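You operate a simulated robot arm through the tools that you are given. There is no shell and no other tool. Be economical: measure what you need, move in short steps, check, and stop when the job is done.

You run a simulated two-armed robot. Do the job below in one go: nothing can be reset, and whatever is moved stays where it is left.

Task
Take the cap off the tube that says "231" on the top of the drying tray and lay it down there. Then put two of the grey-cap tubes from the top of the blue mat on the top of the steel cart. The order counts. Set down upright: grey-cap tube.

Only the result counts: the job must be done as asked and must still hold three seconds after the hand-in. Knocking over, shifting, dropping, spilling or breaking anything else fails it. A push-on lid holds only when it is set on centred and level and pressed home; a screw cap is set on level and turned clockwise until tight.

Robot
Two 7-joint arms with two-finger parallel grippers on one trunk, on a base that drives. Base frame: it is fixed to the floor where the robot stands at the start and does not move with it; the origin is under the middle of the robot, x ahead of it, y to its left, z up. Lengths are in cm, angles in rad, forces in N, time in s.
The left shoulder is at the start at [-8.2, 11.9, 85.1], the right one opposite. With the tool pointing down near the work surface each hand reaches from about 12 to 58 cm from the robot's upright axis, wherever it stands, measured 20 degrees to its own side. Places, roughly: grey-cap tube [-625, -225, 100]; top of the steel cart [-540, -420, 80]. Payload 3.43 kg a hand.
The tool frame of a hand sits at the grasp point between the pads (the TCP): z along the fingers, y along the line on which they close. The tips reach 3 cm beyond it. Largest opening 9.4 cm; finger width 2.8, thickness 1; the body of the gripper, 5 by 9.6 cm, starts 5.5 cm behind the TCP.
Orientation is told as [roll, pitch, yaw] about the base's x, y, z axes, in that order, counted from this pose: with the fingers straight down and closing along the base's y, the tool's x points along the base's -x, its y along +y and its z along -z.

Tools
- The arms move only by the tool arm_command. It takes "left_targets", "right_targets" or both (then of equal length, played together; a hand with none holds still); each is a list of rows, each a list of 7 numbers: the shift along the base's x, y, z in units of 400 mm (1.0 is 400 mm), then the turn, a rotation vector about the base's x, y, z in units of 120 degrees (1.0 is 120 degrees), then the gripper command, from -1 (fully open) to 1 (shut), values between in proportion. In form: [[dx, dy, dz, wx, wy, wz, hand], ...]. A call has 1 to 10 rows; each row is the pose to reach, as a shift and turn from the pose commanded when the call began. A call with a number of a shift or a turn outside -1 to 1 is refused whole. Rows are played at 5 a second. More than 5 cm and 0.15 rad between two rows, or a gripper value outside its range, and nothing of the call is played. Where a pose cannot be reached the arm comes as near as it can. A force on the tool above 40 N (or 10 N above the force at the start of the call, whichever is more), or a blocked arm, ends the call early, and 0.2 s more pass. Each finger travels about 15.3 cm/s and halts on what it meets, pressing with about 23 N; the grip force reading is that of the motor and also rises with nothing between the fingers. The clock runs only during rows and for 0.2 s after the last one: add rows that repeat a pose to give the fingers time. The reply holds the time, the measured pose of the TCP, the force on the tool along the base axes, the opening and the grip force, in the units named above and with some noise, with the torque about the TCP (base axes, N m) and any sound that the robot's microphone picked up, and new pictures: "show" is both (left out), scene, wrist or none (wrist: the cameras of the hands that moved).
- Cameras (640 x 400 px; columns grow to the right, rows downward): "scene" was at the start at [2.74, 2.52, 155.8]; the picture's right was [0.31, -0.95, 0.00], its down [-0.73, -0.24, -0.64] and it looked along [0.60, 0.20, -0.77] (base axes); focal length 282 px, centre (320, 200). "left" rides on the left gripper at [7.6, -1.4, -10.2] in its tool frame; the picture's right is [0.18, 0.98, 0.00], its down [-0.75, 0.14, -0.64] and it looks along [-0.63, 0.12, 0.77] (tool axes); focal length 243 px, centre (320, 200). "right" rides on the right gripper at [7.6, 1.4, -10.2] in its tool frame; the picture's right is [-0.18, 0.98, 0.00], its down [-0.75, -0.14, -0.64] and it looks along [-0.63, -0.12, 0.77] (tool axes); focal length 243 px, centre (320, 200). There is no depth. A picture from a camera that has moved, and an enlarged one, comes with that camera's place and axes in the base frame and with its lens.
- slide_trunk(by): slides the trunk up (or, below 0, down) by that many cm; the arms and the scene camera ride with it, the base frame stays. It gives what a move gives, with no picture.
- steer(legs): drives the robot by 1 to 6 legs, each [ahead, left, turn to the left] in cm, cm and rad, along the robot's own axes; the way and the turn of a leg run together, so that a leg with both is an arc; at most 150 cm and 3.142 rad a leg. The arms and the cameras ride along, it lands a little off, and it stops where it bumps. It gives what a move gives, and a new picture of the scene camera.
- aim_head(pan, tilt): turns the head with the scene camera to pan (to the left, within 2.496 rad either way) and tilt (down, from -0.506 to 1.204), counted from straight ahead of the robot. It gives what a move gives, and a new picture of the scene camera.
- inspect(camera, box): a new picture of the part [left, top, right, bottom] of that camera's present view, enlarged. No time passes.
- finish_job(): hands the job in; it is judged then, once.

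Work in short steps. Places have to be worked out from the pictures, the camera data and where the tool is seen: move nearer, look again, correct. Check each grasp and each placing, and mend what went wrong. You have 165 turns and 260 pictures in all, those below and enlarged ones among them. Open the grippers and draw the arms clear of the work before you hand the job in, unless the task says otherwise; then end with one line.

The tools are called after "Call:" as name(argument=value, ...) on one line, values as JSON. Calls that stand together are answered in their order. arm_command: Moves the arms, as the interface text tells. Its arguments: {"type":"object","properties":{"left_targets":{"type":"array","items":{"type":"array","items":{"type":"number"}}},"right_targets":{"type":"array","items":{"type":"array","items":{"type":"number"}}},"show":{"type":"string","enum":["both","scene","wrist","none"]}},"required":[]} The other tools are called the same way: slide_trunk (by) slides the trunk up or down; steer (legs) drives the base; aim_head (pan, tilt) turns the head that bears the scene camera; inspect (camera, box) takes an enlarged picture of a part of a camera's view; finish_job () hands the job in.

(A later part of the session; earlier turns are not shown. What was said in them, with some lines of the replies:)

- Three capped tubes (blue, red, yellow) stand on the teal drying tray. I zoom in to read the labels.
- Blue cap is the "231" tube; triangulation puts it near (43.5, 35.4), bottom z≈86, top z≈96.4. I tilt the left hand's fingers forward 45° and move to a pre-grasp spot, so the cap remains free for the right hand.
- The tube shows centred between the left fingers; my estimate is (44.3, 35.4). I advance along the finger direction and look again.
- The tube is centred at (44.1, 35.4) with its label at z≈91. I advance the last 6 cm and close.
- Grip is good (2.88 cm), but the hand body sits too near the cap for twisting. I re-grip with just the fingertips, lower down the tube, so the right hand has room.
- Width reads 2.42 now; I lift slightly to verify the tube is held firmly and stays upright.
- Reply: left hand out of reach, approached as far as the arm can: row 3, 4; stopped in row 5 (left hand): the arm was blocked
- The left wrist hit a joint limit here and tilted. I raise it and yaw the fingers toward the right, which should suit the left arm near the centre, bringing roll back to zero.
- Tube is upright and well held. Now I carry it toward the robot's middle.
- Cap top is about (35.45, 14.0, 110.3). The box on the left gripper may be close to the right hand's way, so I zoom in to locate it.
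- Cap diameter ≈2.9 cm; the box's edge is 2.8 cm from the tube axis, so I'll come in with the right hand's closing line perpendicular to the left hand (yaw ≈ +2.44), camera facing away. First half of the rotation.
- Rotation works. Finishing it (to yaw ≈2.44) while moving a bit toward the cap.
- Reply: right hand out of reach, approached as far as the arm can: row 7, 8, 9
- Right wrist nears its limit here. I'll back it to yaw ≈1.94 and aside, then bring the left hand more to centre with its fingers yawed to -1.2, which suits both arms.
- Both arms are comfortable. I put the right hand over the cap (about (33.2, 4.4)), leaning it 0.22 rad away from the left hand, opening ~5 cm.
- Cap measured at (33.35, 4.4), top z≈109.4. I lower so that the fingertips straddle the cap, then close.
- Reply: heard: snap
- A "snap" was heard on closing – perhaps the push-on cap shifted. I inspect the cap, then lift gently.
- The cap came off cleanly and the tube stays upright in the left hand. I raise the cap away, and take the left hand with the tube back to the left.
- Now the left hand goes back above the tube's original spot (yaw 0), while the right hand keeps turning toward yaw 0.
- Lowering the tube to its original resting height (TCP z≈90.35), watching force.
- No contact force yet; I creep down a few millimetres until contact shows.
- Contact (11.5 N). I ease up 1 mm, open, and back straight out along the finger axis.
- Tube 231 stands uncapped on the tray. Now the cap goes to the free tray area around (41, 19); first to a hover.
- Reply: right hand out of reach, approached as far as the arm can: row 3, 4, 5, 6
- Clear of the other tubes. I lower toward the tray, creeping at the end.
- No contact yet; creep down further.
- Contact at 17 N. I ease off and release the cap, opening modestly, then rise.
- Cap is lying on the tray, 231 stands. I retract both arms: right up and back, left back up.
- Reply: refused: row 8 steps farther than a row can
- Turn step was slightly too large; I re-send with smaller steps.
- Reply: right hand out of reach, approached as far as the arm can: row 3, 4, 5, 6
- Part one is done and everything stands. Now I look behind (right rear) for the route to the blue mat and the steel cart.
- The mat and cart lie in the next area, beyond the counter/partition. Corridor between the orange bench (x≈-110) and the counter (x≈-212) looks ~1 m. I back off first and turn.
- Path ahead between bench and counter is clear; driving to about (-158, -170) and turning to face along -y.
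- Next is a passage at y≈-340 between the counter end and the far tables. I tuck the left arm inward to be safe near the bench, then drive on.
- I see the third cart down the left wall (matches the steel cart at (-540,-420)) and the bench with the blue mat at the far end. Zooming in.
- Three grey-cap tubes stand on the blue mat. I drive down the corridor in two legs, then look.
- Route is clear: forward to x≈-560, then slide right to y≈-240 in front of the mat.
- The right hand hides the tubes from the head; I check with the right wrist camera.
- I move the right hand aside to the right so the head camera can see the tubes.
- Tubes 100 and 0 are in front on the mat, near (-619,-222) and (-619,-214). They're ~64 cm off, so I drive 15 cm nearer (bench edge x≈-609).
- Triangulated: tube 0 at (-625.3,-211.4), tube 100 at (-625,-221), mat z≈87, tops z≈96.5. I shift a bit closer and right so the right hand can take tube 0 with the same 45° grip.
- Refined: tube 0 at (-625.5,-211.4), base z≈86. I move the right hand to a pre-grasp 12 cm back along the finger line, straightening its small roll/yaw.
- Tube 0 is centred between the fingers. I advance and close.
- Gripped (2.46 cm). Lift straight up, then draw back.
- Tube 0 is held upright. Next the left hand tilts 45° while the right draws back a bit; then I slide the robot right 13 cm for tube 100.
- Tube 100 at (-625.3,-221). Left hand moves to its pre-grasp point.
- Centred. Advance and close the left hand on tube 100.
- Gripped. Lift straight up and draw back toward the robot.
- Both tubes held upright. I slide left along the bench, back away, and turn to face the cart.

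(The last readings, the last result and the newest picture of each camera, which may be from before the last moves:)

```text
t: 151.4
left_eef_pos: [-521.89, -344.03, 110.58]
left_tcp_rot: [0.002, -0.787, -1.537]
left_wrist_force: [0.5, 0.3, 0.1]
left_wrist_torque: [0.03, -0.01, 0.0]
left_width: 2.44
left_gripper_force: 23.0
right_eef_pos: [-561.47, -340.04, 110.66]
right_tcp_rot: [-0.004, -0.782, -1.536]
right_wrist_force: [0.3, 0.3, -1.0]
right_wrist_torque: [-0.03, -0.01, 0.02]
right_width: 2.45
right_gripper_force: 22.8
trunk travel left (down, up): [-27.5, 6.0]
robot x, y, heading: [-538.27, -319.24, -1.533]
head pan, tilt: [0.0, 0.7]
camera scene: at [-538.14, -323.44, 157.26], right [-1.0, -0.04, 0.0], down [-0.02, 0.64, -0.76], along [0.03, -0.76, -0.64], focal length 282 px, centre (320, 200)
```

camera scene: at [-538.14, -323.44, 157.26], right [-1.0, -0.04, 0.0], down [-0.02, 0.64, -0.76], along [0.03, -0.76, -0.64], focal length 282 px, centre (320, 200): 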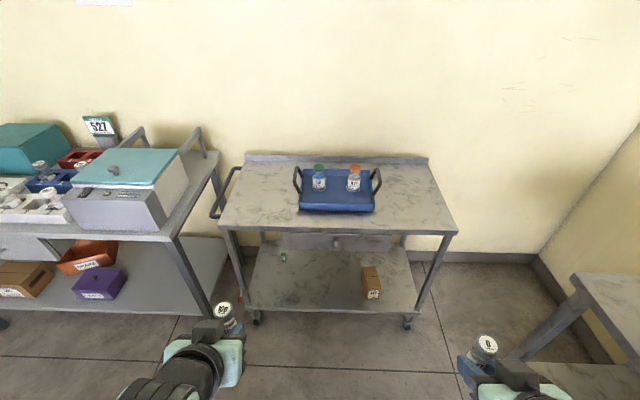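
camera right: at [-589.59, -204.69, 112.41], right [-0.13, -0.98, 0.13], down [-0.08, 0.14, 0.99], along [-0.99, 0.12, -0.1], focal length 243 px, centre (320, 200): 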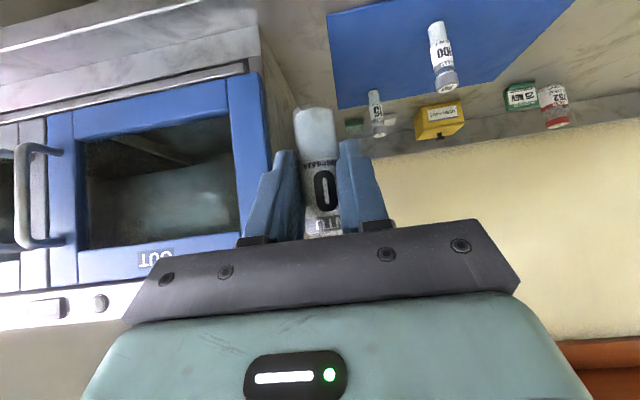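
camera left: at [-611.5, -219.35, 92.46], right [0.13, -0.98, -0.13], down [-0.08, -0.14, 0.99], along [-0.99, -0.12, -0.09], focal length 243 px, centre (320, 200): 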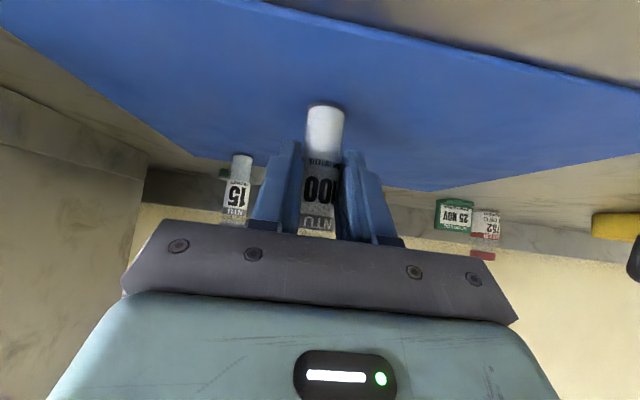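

The cart top is clear left and right of the blue tray (front edge y≈-397, x from -498 to -587). I drive up to about 32 cm from it.

Call:
steer(legs=[[0, 0, -0.036], [44, -4, 0]])

Call:
aim_head(pan=0, tilt=0.95)

```text
t: 154.5
left_eef_pos: [-526.43, -388.05, 110.37]
left_tcp_rot: [0.003, -0.788, -1.563]
left_wrist_force: [0.0, 0.0, 0.0]
left_wrist_torque: [0.0, -0.01, -0.05]
left_width: 2.42
left_gripper_force: 22.0
right_eef_pos: [-565.85, -383.0, 110.68]
right_tcp_rot: [-0.003, -0.784, -1.563]
right_wrist_force: [0.1, -0.5, 0.1]
right_wrist_torque: [0.01, 0.04, 0.0]
right_width: 2.46
right_gripper_force: 22.8
trunk travel left (down, up): [-27.5, 6.0]
robot x, y, heading: [-541.86, -362.83, -1.567]
head pan, tilt: [0.0, 0.7]
camera scene: at [-542.08, -367.1, 157.26], right [-1.0, -0.01, 0.0], down [-0.01, 0.64, -0.76], along [0.01, -0.76, -0.64], focal length 282 px, centre (320, 200)
```

scene: 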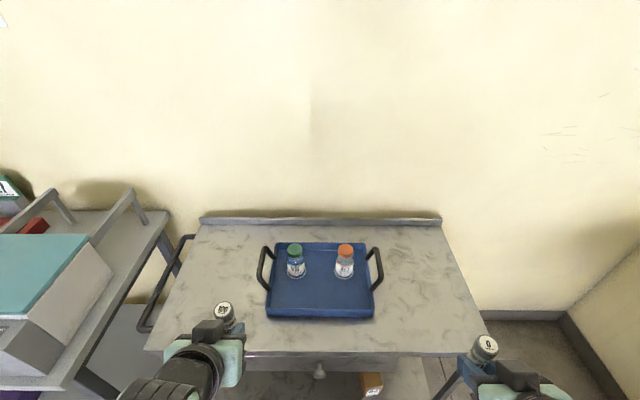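

```text
t: 155.3
left_eef_pos: [-526.47, -388.05, 110.45]
left_tcp_rot: [0.004, -0.786, -1.563]
left_wrist_force: [1.0, -0.3, -0.1]
left_wrist_torque: [0.0, 0.0, -0.01]
left_width: 2.48
left_gripper_force: 23.2
right_eef_pos: [-565.88, -383.0, 110.59]
right_tcp_rot: [-0.003, -0.784, -1.564]
right_wrist_force: [-0.1, 0.5, -0.9]
right_wrist_torque: [0.04, 0.01, 0.02]
right_width: 2.44
right_gripper_force: 22.8
trunk travel left (down, up): [-27.5, 6.0]
robot x, y, heading: [-542.02, -363.03, -1.567]
head pan, tilt: [0.0, 0.949]
camera scene: at [-542.09, -365.83, 155.29], right [-1.0, -0.01, 0.0], down [-0.01, 0.81, -0.58], along [0.0, -0.58, -0.81], focal length 282 px, centre (320, 200)
```

scene: 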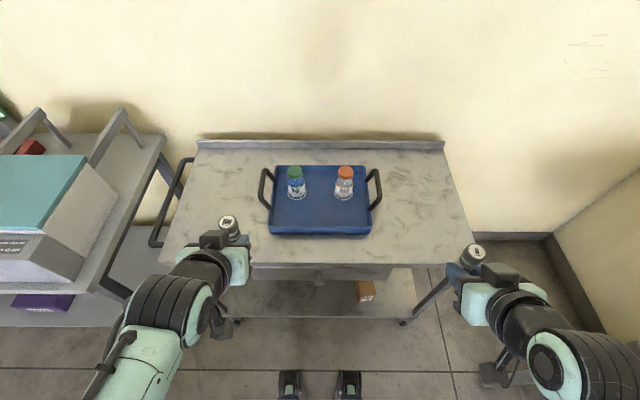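

Cart top z≈79.5. I'll place tube 100 near (-511,-408) and tube 0 near (-573,-408), hovering first.

Call:
arm_command(left_targets=[[0.077, -0.094, 0, 0, 0, 0, 1], [0.154, -0.188, 0, 0, 0, 0, 1], [0.232, -0.283, 0, 0, 0, 0, 1], [0.309, -0.377, 0, 0, 0, 0, 1], [0.386, -0.471, 0, 0, 0, 0, 1], [0.386, -0.471, -0.11, 0, 0, 0, 1], [0.386, -0.471, -0.22, 0, 0, 0, 1], [0.386, -0.471, -0.33, 0, 0, 0, 1], [0.386, -0.471, -0.44, 0, 0, 0, 1], [0.386, -0.471, -0.536, 0, 0, 0, 1]], right_targets=[[-0.035, -0.117, 0, 0, 0, 0, 1], [-0.07, -0.234, 0, 0, 0, 0, 1], [-0.106, -0.351, 0, 0, 0, 0, 1], [-0.142, -0.468, 0, 0, 0, 0, 1], [-0.178, -0.585, 0, 0, 0, 0, 1], [-0.178, -0.59, -0.11, 0, 0, 0, 1], [-0.178, -0.59, -0.22, 0, 0, 0, 1], [-0.178, -0.59, -0.33, 0, 0, 0, 1], [-0.178, -0.59, -0.44, 0, 0, 0, 1], [-0.178, -0.59, -0.54, 0, 0, 0, 1]])

```text
t: 157.5
left_eef_pos: [-510.89, -407.26, 89.13]
left_tcp_rot: [0.003, -0.786, -1.565]
left_wrist_force: [-0.1, 0.4, -0.5]
left_wrist_torque: [0.04, 0.03, 0.03]
left_width: 2.43
left_gripper_force: 22.7
right_eef_pos: [-573.13, -406.68, 88.93]
right_tcp_rot: [-0.003, -0.783, -1.563]
right_wrist_force: [0.1, -0.6, -0.4]
right_wrist_torque: [0.05, 0.01, 0.0]
right_width: 2.46
right_gripper_force: 23.1
trunk travel left (down, up): [-27.5, 6.0]
robot x, y, heading: [-541.98, -363.06, -1.567]
head pan, tilt: [0.0, 0.949]
camera scene: at [-542.09, -365.96, 155.29], right [-1.0, -0.01, 0.0], down [-0.01, 0.81, -0.58], along [0.0, -0.58, -0.81], focal length 282 px, centre (320, 200)
camera right: at [-571.78, -393.82, 90.78], right [0.98, -0.13, 0.13], down [-0.14, -0.08, 0.99], along [-0.11, -0.99, -0.1], focal length 243 px, centre (320, 200)
camera left: at [-512.37, -394.62, 90.93], right [0.98, 0.14, -0.13], down [0.14, -0.08, 0.99], along [0.13, -0.99, -0.09], focal length 243 px, centre (320, 200)
```

scene: 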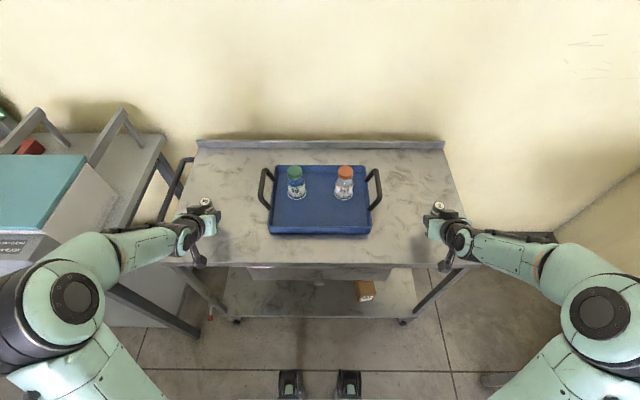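
right: 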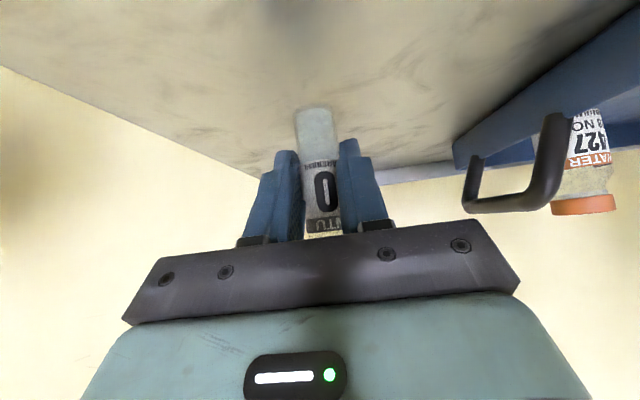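
left: 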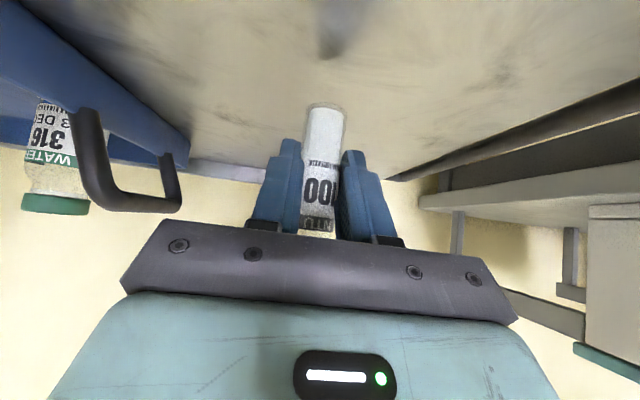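

Both hover properly over the clear parts. Lowering both to ~1 cm above expected contact, then creeping.

Call:
arm_command(left_targets=[[0, 0, -0.04, 0, 0, 0, 1], [0, 0, -0.075, 0, 0, 0, 1], [0, 0, -0.095, 0, 0, 0, 1], [0, 0, -0.105, 0, 0, 0, 1], [0, 0, -0.112, 0, 0, 0, 1]], right_targets=[[0, 0, -0.04, 0, 0, 0, 1], [0, 0, -0.075, 0, 0, 0, 1], [0, 0, -0.095, 0, 0, 0, 1], [0, 0, -0.105, 0, 0, 0, 1], [0, 0, -0.112, 0, 0, 0, 1]], show="wrist")

```text
t: 158.7
left_eef_pos: [-510.93, -407.01, 85.12]
left_tcp_rot: [0.004, -0.802, -1.564]
left_wrist_force: [1.2, -5.9, 26.3]
left_wrist_torque: [-0.48, 0.29, 0.08]
left_width: 2.47
left_gripper_force: 23.0
right_eef_pos: [-572.94, -406.34, 85.18]
right_tcp_rot: [-0.007, -0.795, -1.563]
right_wrist_force: [0.0, 5.4, 35.2]
right_wrist_torque: [-0.28, -0.35, 0.04]
right_width: 2.46
right_gripper_force: 22.9
trunk travel left (down, up): [-27.5, 6.0]
robot x, y, heading: [-541.84, -363.18, -1.564]
head pan, tilt: [0.0, 0.949]
camera right: at [-571.59, -393.78, 86.74], right [0.98, -0.12, 0.13], down [-0.14, -0.07, 0.99], along [-0.11, -0.99, -0.09], focal length 243 px, centre (320, 200)
camera left: at [-512.32, -394.31, 86.78], right [0.98, 0.14, -0.13], down [0.14, -0.06, 0.99], along [0.13, -0.99, -0.08], focal length 243 px, centre (320, 200)
```

right: 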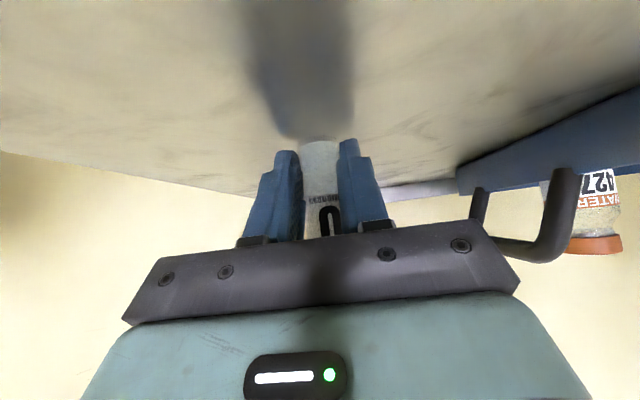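
left: 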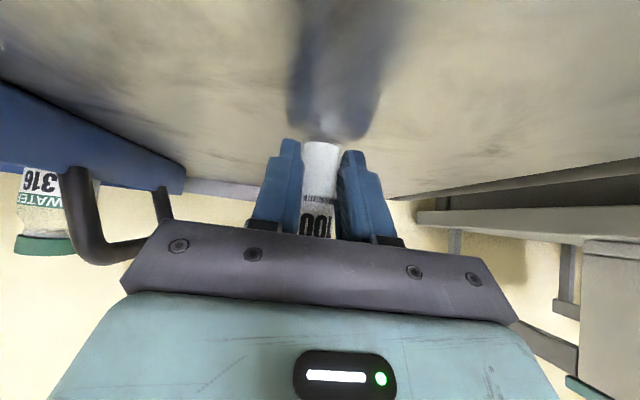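

Contact (26/35 N). I ease both up ~4 mm to unload before releasing.

Call:
arm_command(left_targets=[[0, 0, 0.005, 0, 0, 0, 1], [0, 0, 0.009, 0, 0, 0, 1], [0, 0, 0.009, 0, 0, 0, 1]], right_targets=[[0, 0, 0.005, 0, 0, 0, 1], [0, 0, 0.009, 0, 0, 0, 1], [0, 0, 0.009, 0, 0, 0, 1]], show="none")

Call:
inspect(camera="scene", box=[160, 170, 480, 270])

```text
t: 159.5
left_eef_pos: [-511.01, -406.96, 85.02]
left_tcp_rot: [0.004, -0.794, -1.563]
left_wrist_force: [-1.5, -6.6, 18.5]
left_wrist_torque: [-0.44, 0.27, 0.02]
left_width: 2.43
left_gripper_force: 22.8
right_eef_pos: [-572.99, -406.53, 85.05]
right_tcp_rot: [-0.004, -0.789, -1.562]
right_wrist_force: [-0.6, -0.2, 23.1]
right_wrist_torque: [-0.34, -0.21, -0.12]
right_width: 2.43
right_gripper_force: 22.9
trunk travel left (down, up): [-27.5, 6.0]
robot x, y, heading: [-542.44, -363.32, -1.558]
head pan, tilt: [0.0, 0.949]
```

```text
2.00 times, centred on (320, 220) of scene
camera zoom: at [-542.08, -365.61, 155.29], right [-1.0, -0.01, 0.0], down [-0.01, 0.81, -0.58], along [0.0, -0.58, -0.81], focal length 564 px, centre (320, 160)
```

zoom: 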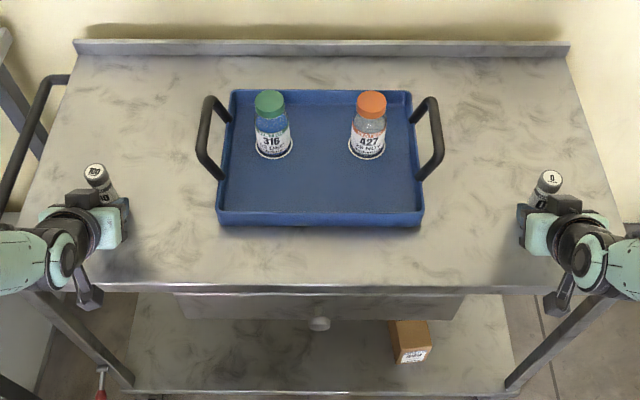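

Still loaded; ease up more until forces near zero.

Call:
arm_command(left_targets=[[0, 0, 0.005, 0, 0, 0, 1], [0, 0, 0.009, 0, 0, 0, 1], [0, 0, 0.009, 0, 0, 0, 1]], right_targets=[[0, 0, 0.005, 0, 0, 0, 1], [0, 0, 0.009, 0, 0, 0, 1], [0, 0, 0.009, 0, 0, 0, 1]], show="none")

```text
t: 160.3
left_eef_pos: [-510.87, -406.81, 85.08]
left_tcp_rot: [0.004, -0.782, -1.561]
left_wrist_force: [0.8, -1.5, 5.8]
left_wrist_torque: [-0.27, -0.04, 0.01]
left_width: 2.43
left_gripper_force: 22.6
right_eef_pos: [-573.08, -406.43, 85.16]
right_tcp_rot: [-0.002, -0.78, -1.567]
right_wrist_force: [-0.6, -2.4, 6.5]
right_wrist_torque: [-0.27, 0.02, -0.06]
right_width: 2.48
right_gripper_force: 23.2
trunk travel left (down, up): [-27.5, 6.0]
robot x, y, heading: [-542.11, -363.15, -1.563]
head pan, tilt: [0.0, 0.949]
```

Nearly unloaded (~6 N). Now release gently, without retreating yet.

Call:
arm_command(left_targets=[[0, 0, 0.002, 0, 0, 0, 1], [0, 0, 0.002, 0, 0, 0, 0.44], [0, 0, 0.002, 0, 0, 0, 0.35], [0, 0, 0.002, 0, 0, 0, 0.2], [0, 0, 0.002, 0, 0, 0, -0.1], [0, 0, 0.002, 0, 0, 0, -0.1]], right_targets=[[0, 0, 0.002, 0, 0, 0, 1], [0, 0, 0.002, 0, 0, 0, 0.44], [0, 0, 0.002, 0, 0, 0, 0.35], [0, 0, 0.002, 0, 0, 0, 0.2], [0, 0, 0.002, 0, 0, 0, -0.1], [0, 0, 0.002, 0, 0, 0, -0.1]], show="wrist")

Call:
inspect(camera="scene", box=[160, 170, 480, 270])

```text
t: 161.7
left_eef_pos: [-510.97, -406.82, 85.47]
left_tcp_rot: [0.003, -0.788, -1.562]
left_wrist_force: [0.3, 0.7, 0.0]
left_wrist_torque: [-0.01, 0.03, 0.01]
left_width: 5.16
left_gripper_force: 0.1
right_eef_pos: [-572.92, -406.65, 85.35]
right_tcp_rot: [-0.002, -0.784, -1.565]
right_wrist_force: [0.0, 0.3, -0.9]
right_wrist_torque: [0.0, 0.01, 0.0]
right_width: 5.18
right_gripper_force: 0.1
trunk travel left (down, up): [-27.5, 6.0]
robot x, y, heading: [-541.8, -363.55, -1.565]
head pan, tilt: [0.0, 0.949]
camera right: at [-571.59, -393.95, 87.19], right [0.98, -0.13, 0.13], down [-0.14, -0.08, 0.99], along [-0.11, -0.99, -0.1], focal length 243 px, centre (320, 200)
camera left: at [-512.34, -394.24, 87.23], right [0.98, 0.14, -0.13], down [0.14, -0.08, 0.99], along [0.13, -0.99, -0.09], focal length 243 px, centre (320, 200)
```

right: 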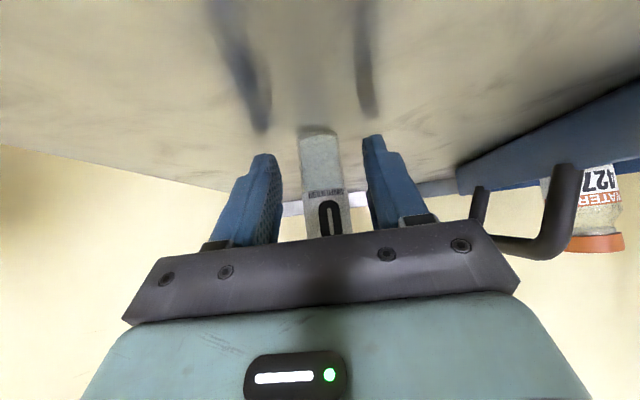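
left: 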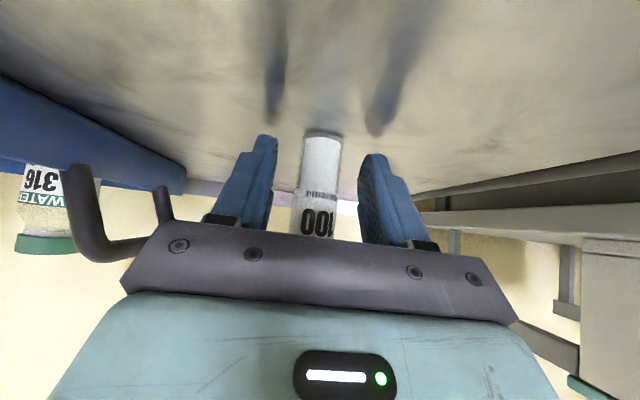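

```text
2.00 times, centred on (320, 220) of scene
camera zoom: at [-542.09, -365.84, 155.28], right [-1.0, -0.01, 0.0], down [-0.01, 0.81, -0.58], along [0.0, -0.58, -0.81], focal length 564 px, centre (320, 160)
```

zoom: 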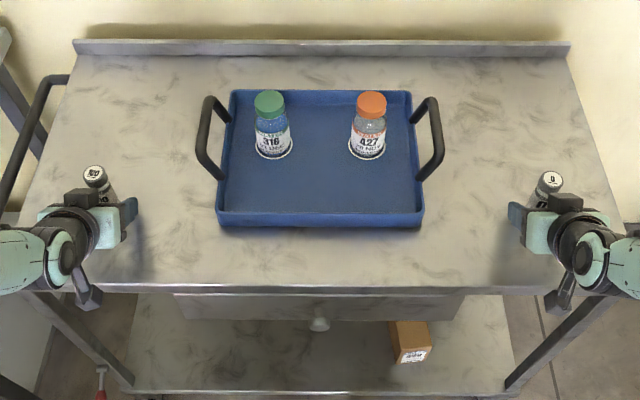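

Both tubes stand free. I withdraw both hands along their finger axes (back and up).

Call:
arm_command(left_targets=[[0, 0.04, 0.04, 0, 0, 0, -0.1], [0, 0.1, 0.1, 0, 0, 0, -0.1], [0, 0.18, 0.18, 0, 0, 0, -0.1], [0, 0.26, 0.26, 0, 0, 0, -0.1], [0, 0.34, 0.34, 0, 0, 0, -0.1], [0, 0.4, 0.4, 0, 0, 0, -0.1]], right_targets=[[0, 0.04, 0.04, 0, 0, 0, -0.1], [0, 0.1, 0.1, 0, 0, 0, -0.1], [0, 0.18, 0.18, 0, 0, 0, -0.1], [0, 0.26, 0.26, 0, 0, 0, -0.1], [0, 0.34, 0.34, 0, 0, 0, -0.1], [0, 0.4, 0.4, 0, 0, 0, -0.1]], show="scene")

Call:
inspect(camera="scene", box=[160, 130, 480, 270])

```text
t: 163.1
left_eef_pos: [-511.19, -390.84, 101.59]
left_tcp_rot: [0.004, -0.787, -1.562]
left_wrist_force: [0.2, 0.0, -0.1]
left_wrist_torque: [0.01, -0.02, 0.03]
left_width: 5.16
left_gripper_force: 0.1
right_eef_pos: [-572.84, -390.44, 101.39]
right_tcp_rot: [-0.003, -0.784, -1.567]
right_wrist_force: [0.1, 0.4, 0.6]
right_wrist_torque: [0.01, 0.0, 0.01]
right_width: 5.17
right_gripper_force: 0.1
trunk travel left (down, up): [-27.5, 6.0]
robot x, y, heading: [-542.19, -363.18, -1.561]
head pan, tilt: [0.0, 0.949]
camera scene: at [-542.08, -365.68, 155.28], right [-1.0, -0.01, 0.0], down [-0.01, 0.81, -0.58], along [0.0, -0.58, -0.81], focal length 282 px, centre (320, 200)
```

scene: 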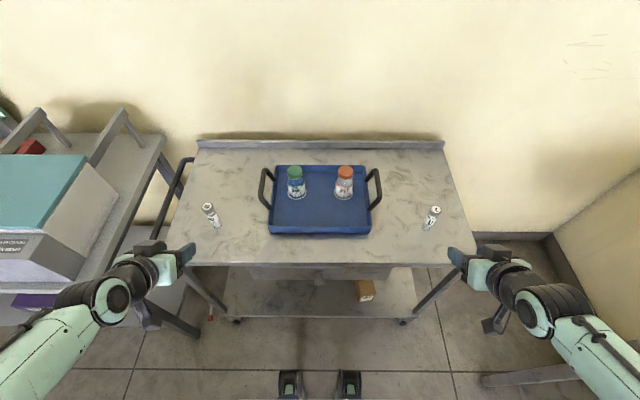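

```text
2.00 times, centred on (320, 200) of scene
camera zoom: at [-542.08, -365.68, 155.28], right [-1.0, -0.01, 0.0], down [-0.01, 0.81, -0.58], along [0.0, -0.58, -0.81], focal length 564 px, centre (320, 200)
```

zoom: 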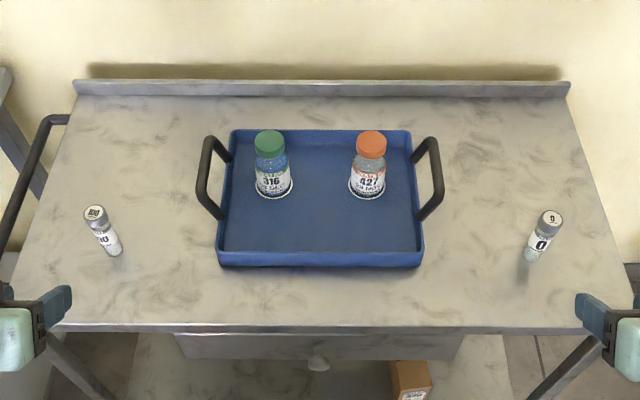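

Both tubes look upright; I confirm with the wrist cameras' close-ups.

Call:
inspect(camera="left", box=[200, 0, 440, 150])

Call:
inspect(camera="right", box=[200, 0, 440, 150])

```text
2.67 times, centred on (320, 75) of left
camera zoom: at [-512.57, -378.15, 103.39], right [0.98, 0.14, -0.13], down [0.14, -0.08, 0.99], along [0.13, -0.99, -0.09], focal length 647 px, centre (320, 533)
```

zoom: 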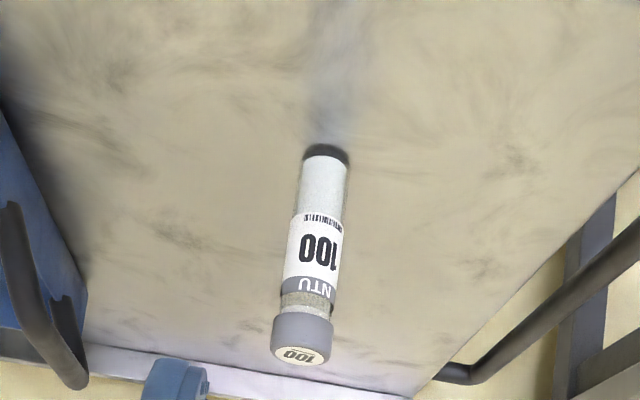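

```text
2.67 times, centred on (320, 75) of right
camera zoom: at [-571.55, -377.79, 103.1], right [0.98, -0.13, 0.13], down [-0.14, -0.08, 0.99], along [-0.11, -0.99, -0.1], focal length 647 px, centre (320, 533)
```

zoom: 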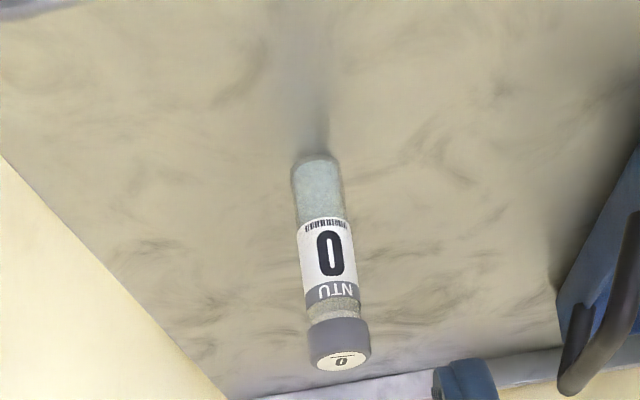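

Both stand upright. I open the grippers fully and back the robot away from the cart.

Call:
steer(legs=[[-25, 0, 0]])

Call:
arm_command(left_targets=[[0, 0, 0.03, 0, 0, 0, -1], [0, 0, 0.06, 0, 0, 0, -1], [0, 0, 0.06, 0, 0, 0, -1]], right_targets=[[0, 0, 0.03, 0, 0, 0, -1], [0, 0, 0.06, 0, 0, 0, -1], [0, 0, 0.06, 0, 0, 0, -1]], show="scene")

```text
t: 164.9
left_eef_pos: [-511.34, -365.93, 101.5]
left_tcp_rot: [0.003, -0.787, -1.569]
left_wrist_force: [0.2, -0.1, -0.4]
left_wrist_torque: [-0.01, -0.01, -0.01]
left_width: 5.18
left_gripper_force: 0.1
right_eef_pos: [-573.2, -365.37, 101.4]
right_tcp_rot: [-0.003, -0.784, -1.567]
right_wrist_force: [0.2, 0.5, 0.6]
right_wrist_torque: [0.0, 0.0, 0.0]
right_width: 5.19
right_gripper_force: 0.1
trunk travel left (down, up): [-27.5, 6.0]
robot x, y, heading: [-542.3, -337.97, -1.565]
head pan, tilt: [0.0, 0.949]
camera scene: at [-542.25, -340.66, 155.29], right [-1.0, 0.0, 0.0], down [0.0, 0.81, -0.58], along [0.0, -0.58, -0.81], focal length 282 px, centre (320, 200)
```

scene: 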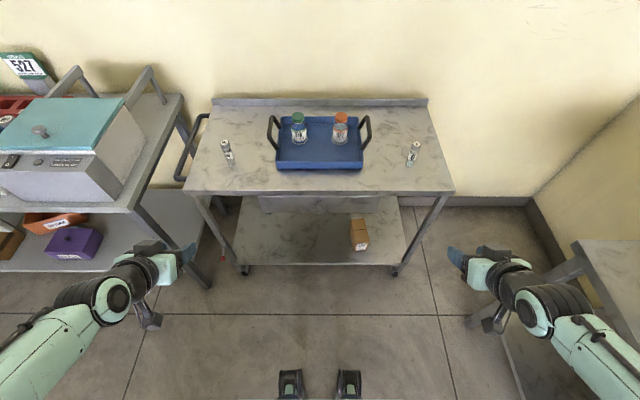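

```text
t: 165.7
left_eef_pos: [-511.29, -366.05, 103.95]
left_tcp_rot: [0.002, -0.788, -1.567]
left_wrist_force: [0.6, -0.4, -0.2]
left_wrist_torque: [-0.02, -0.03, 0.01]
left_width: 9.4
left_gripper_force: 0.0
right_eef_pos: [-573.23, -365.36, 103.71]
right_tcp_rot: [-0.001, -0.783, -1.567]
right_wrist_force: [-0.2, -0.7, 0.1]
right_wrist_torque: [0.02, -0.01, 0.0]
right_width: 9.38
right_gripper_force: 0.1
trunk travel left (down, up): [-27.5, 6.0]
robot x, y, heading: [-542.23, -338.03, -1.564]
head pan, tilt: [0.0, 0.949]
camera scene: at [-542.25, -340.73, 155.28], right [-1.0, 0.0, 0.0], down [0.0, 0.81, -0.58], along [0.0, -0.58, -0.81], focal length 282 px, centre (320, 200)
```

scene: 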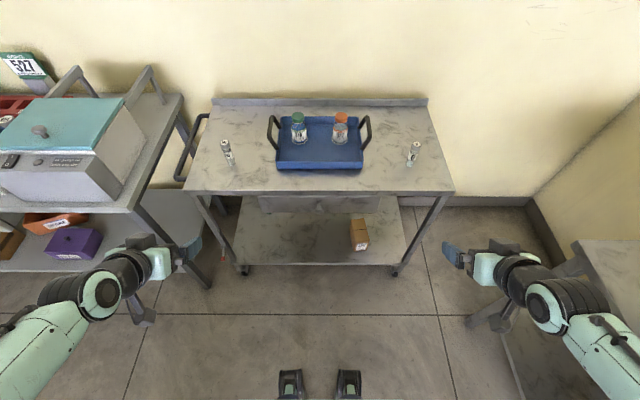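

Everything is placed, grippers are open and the arms are clear; handing in.

Call:
finish_job()

```text
The job is handed in.
```

I took the cap off tube 231 and laid it on the drying tray. Then I set the grey-cap tubes "0" and "100" upright on top of the steel cart; nothing else looked moved in the pictures I took.
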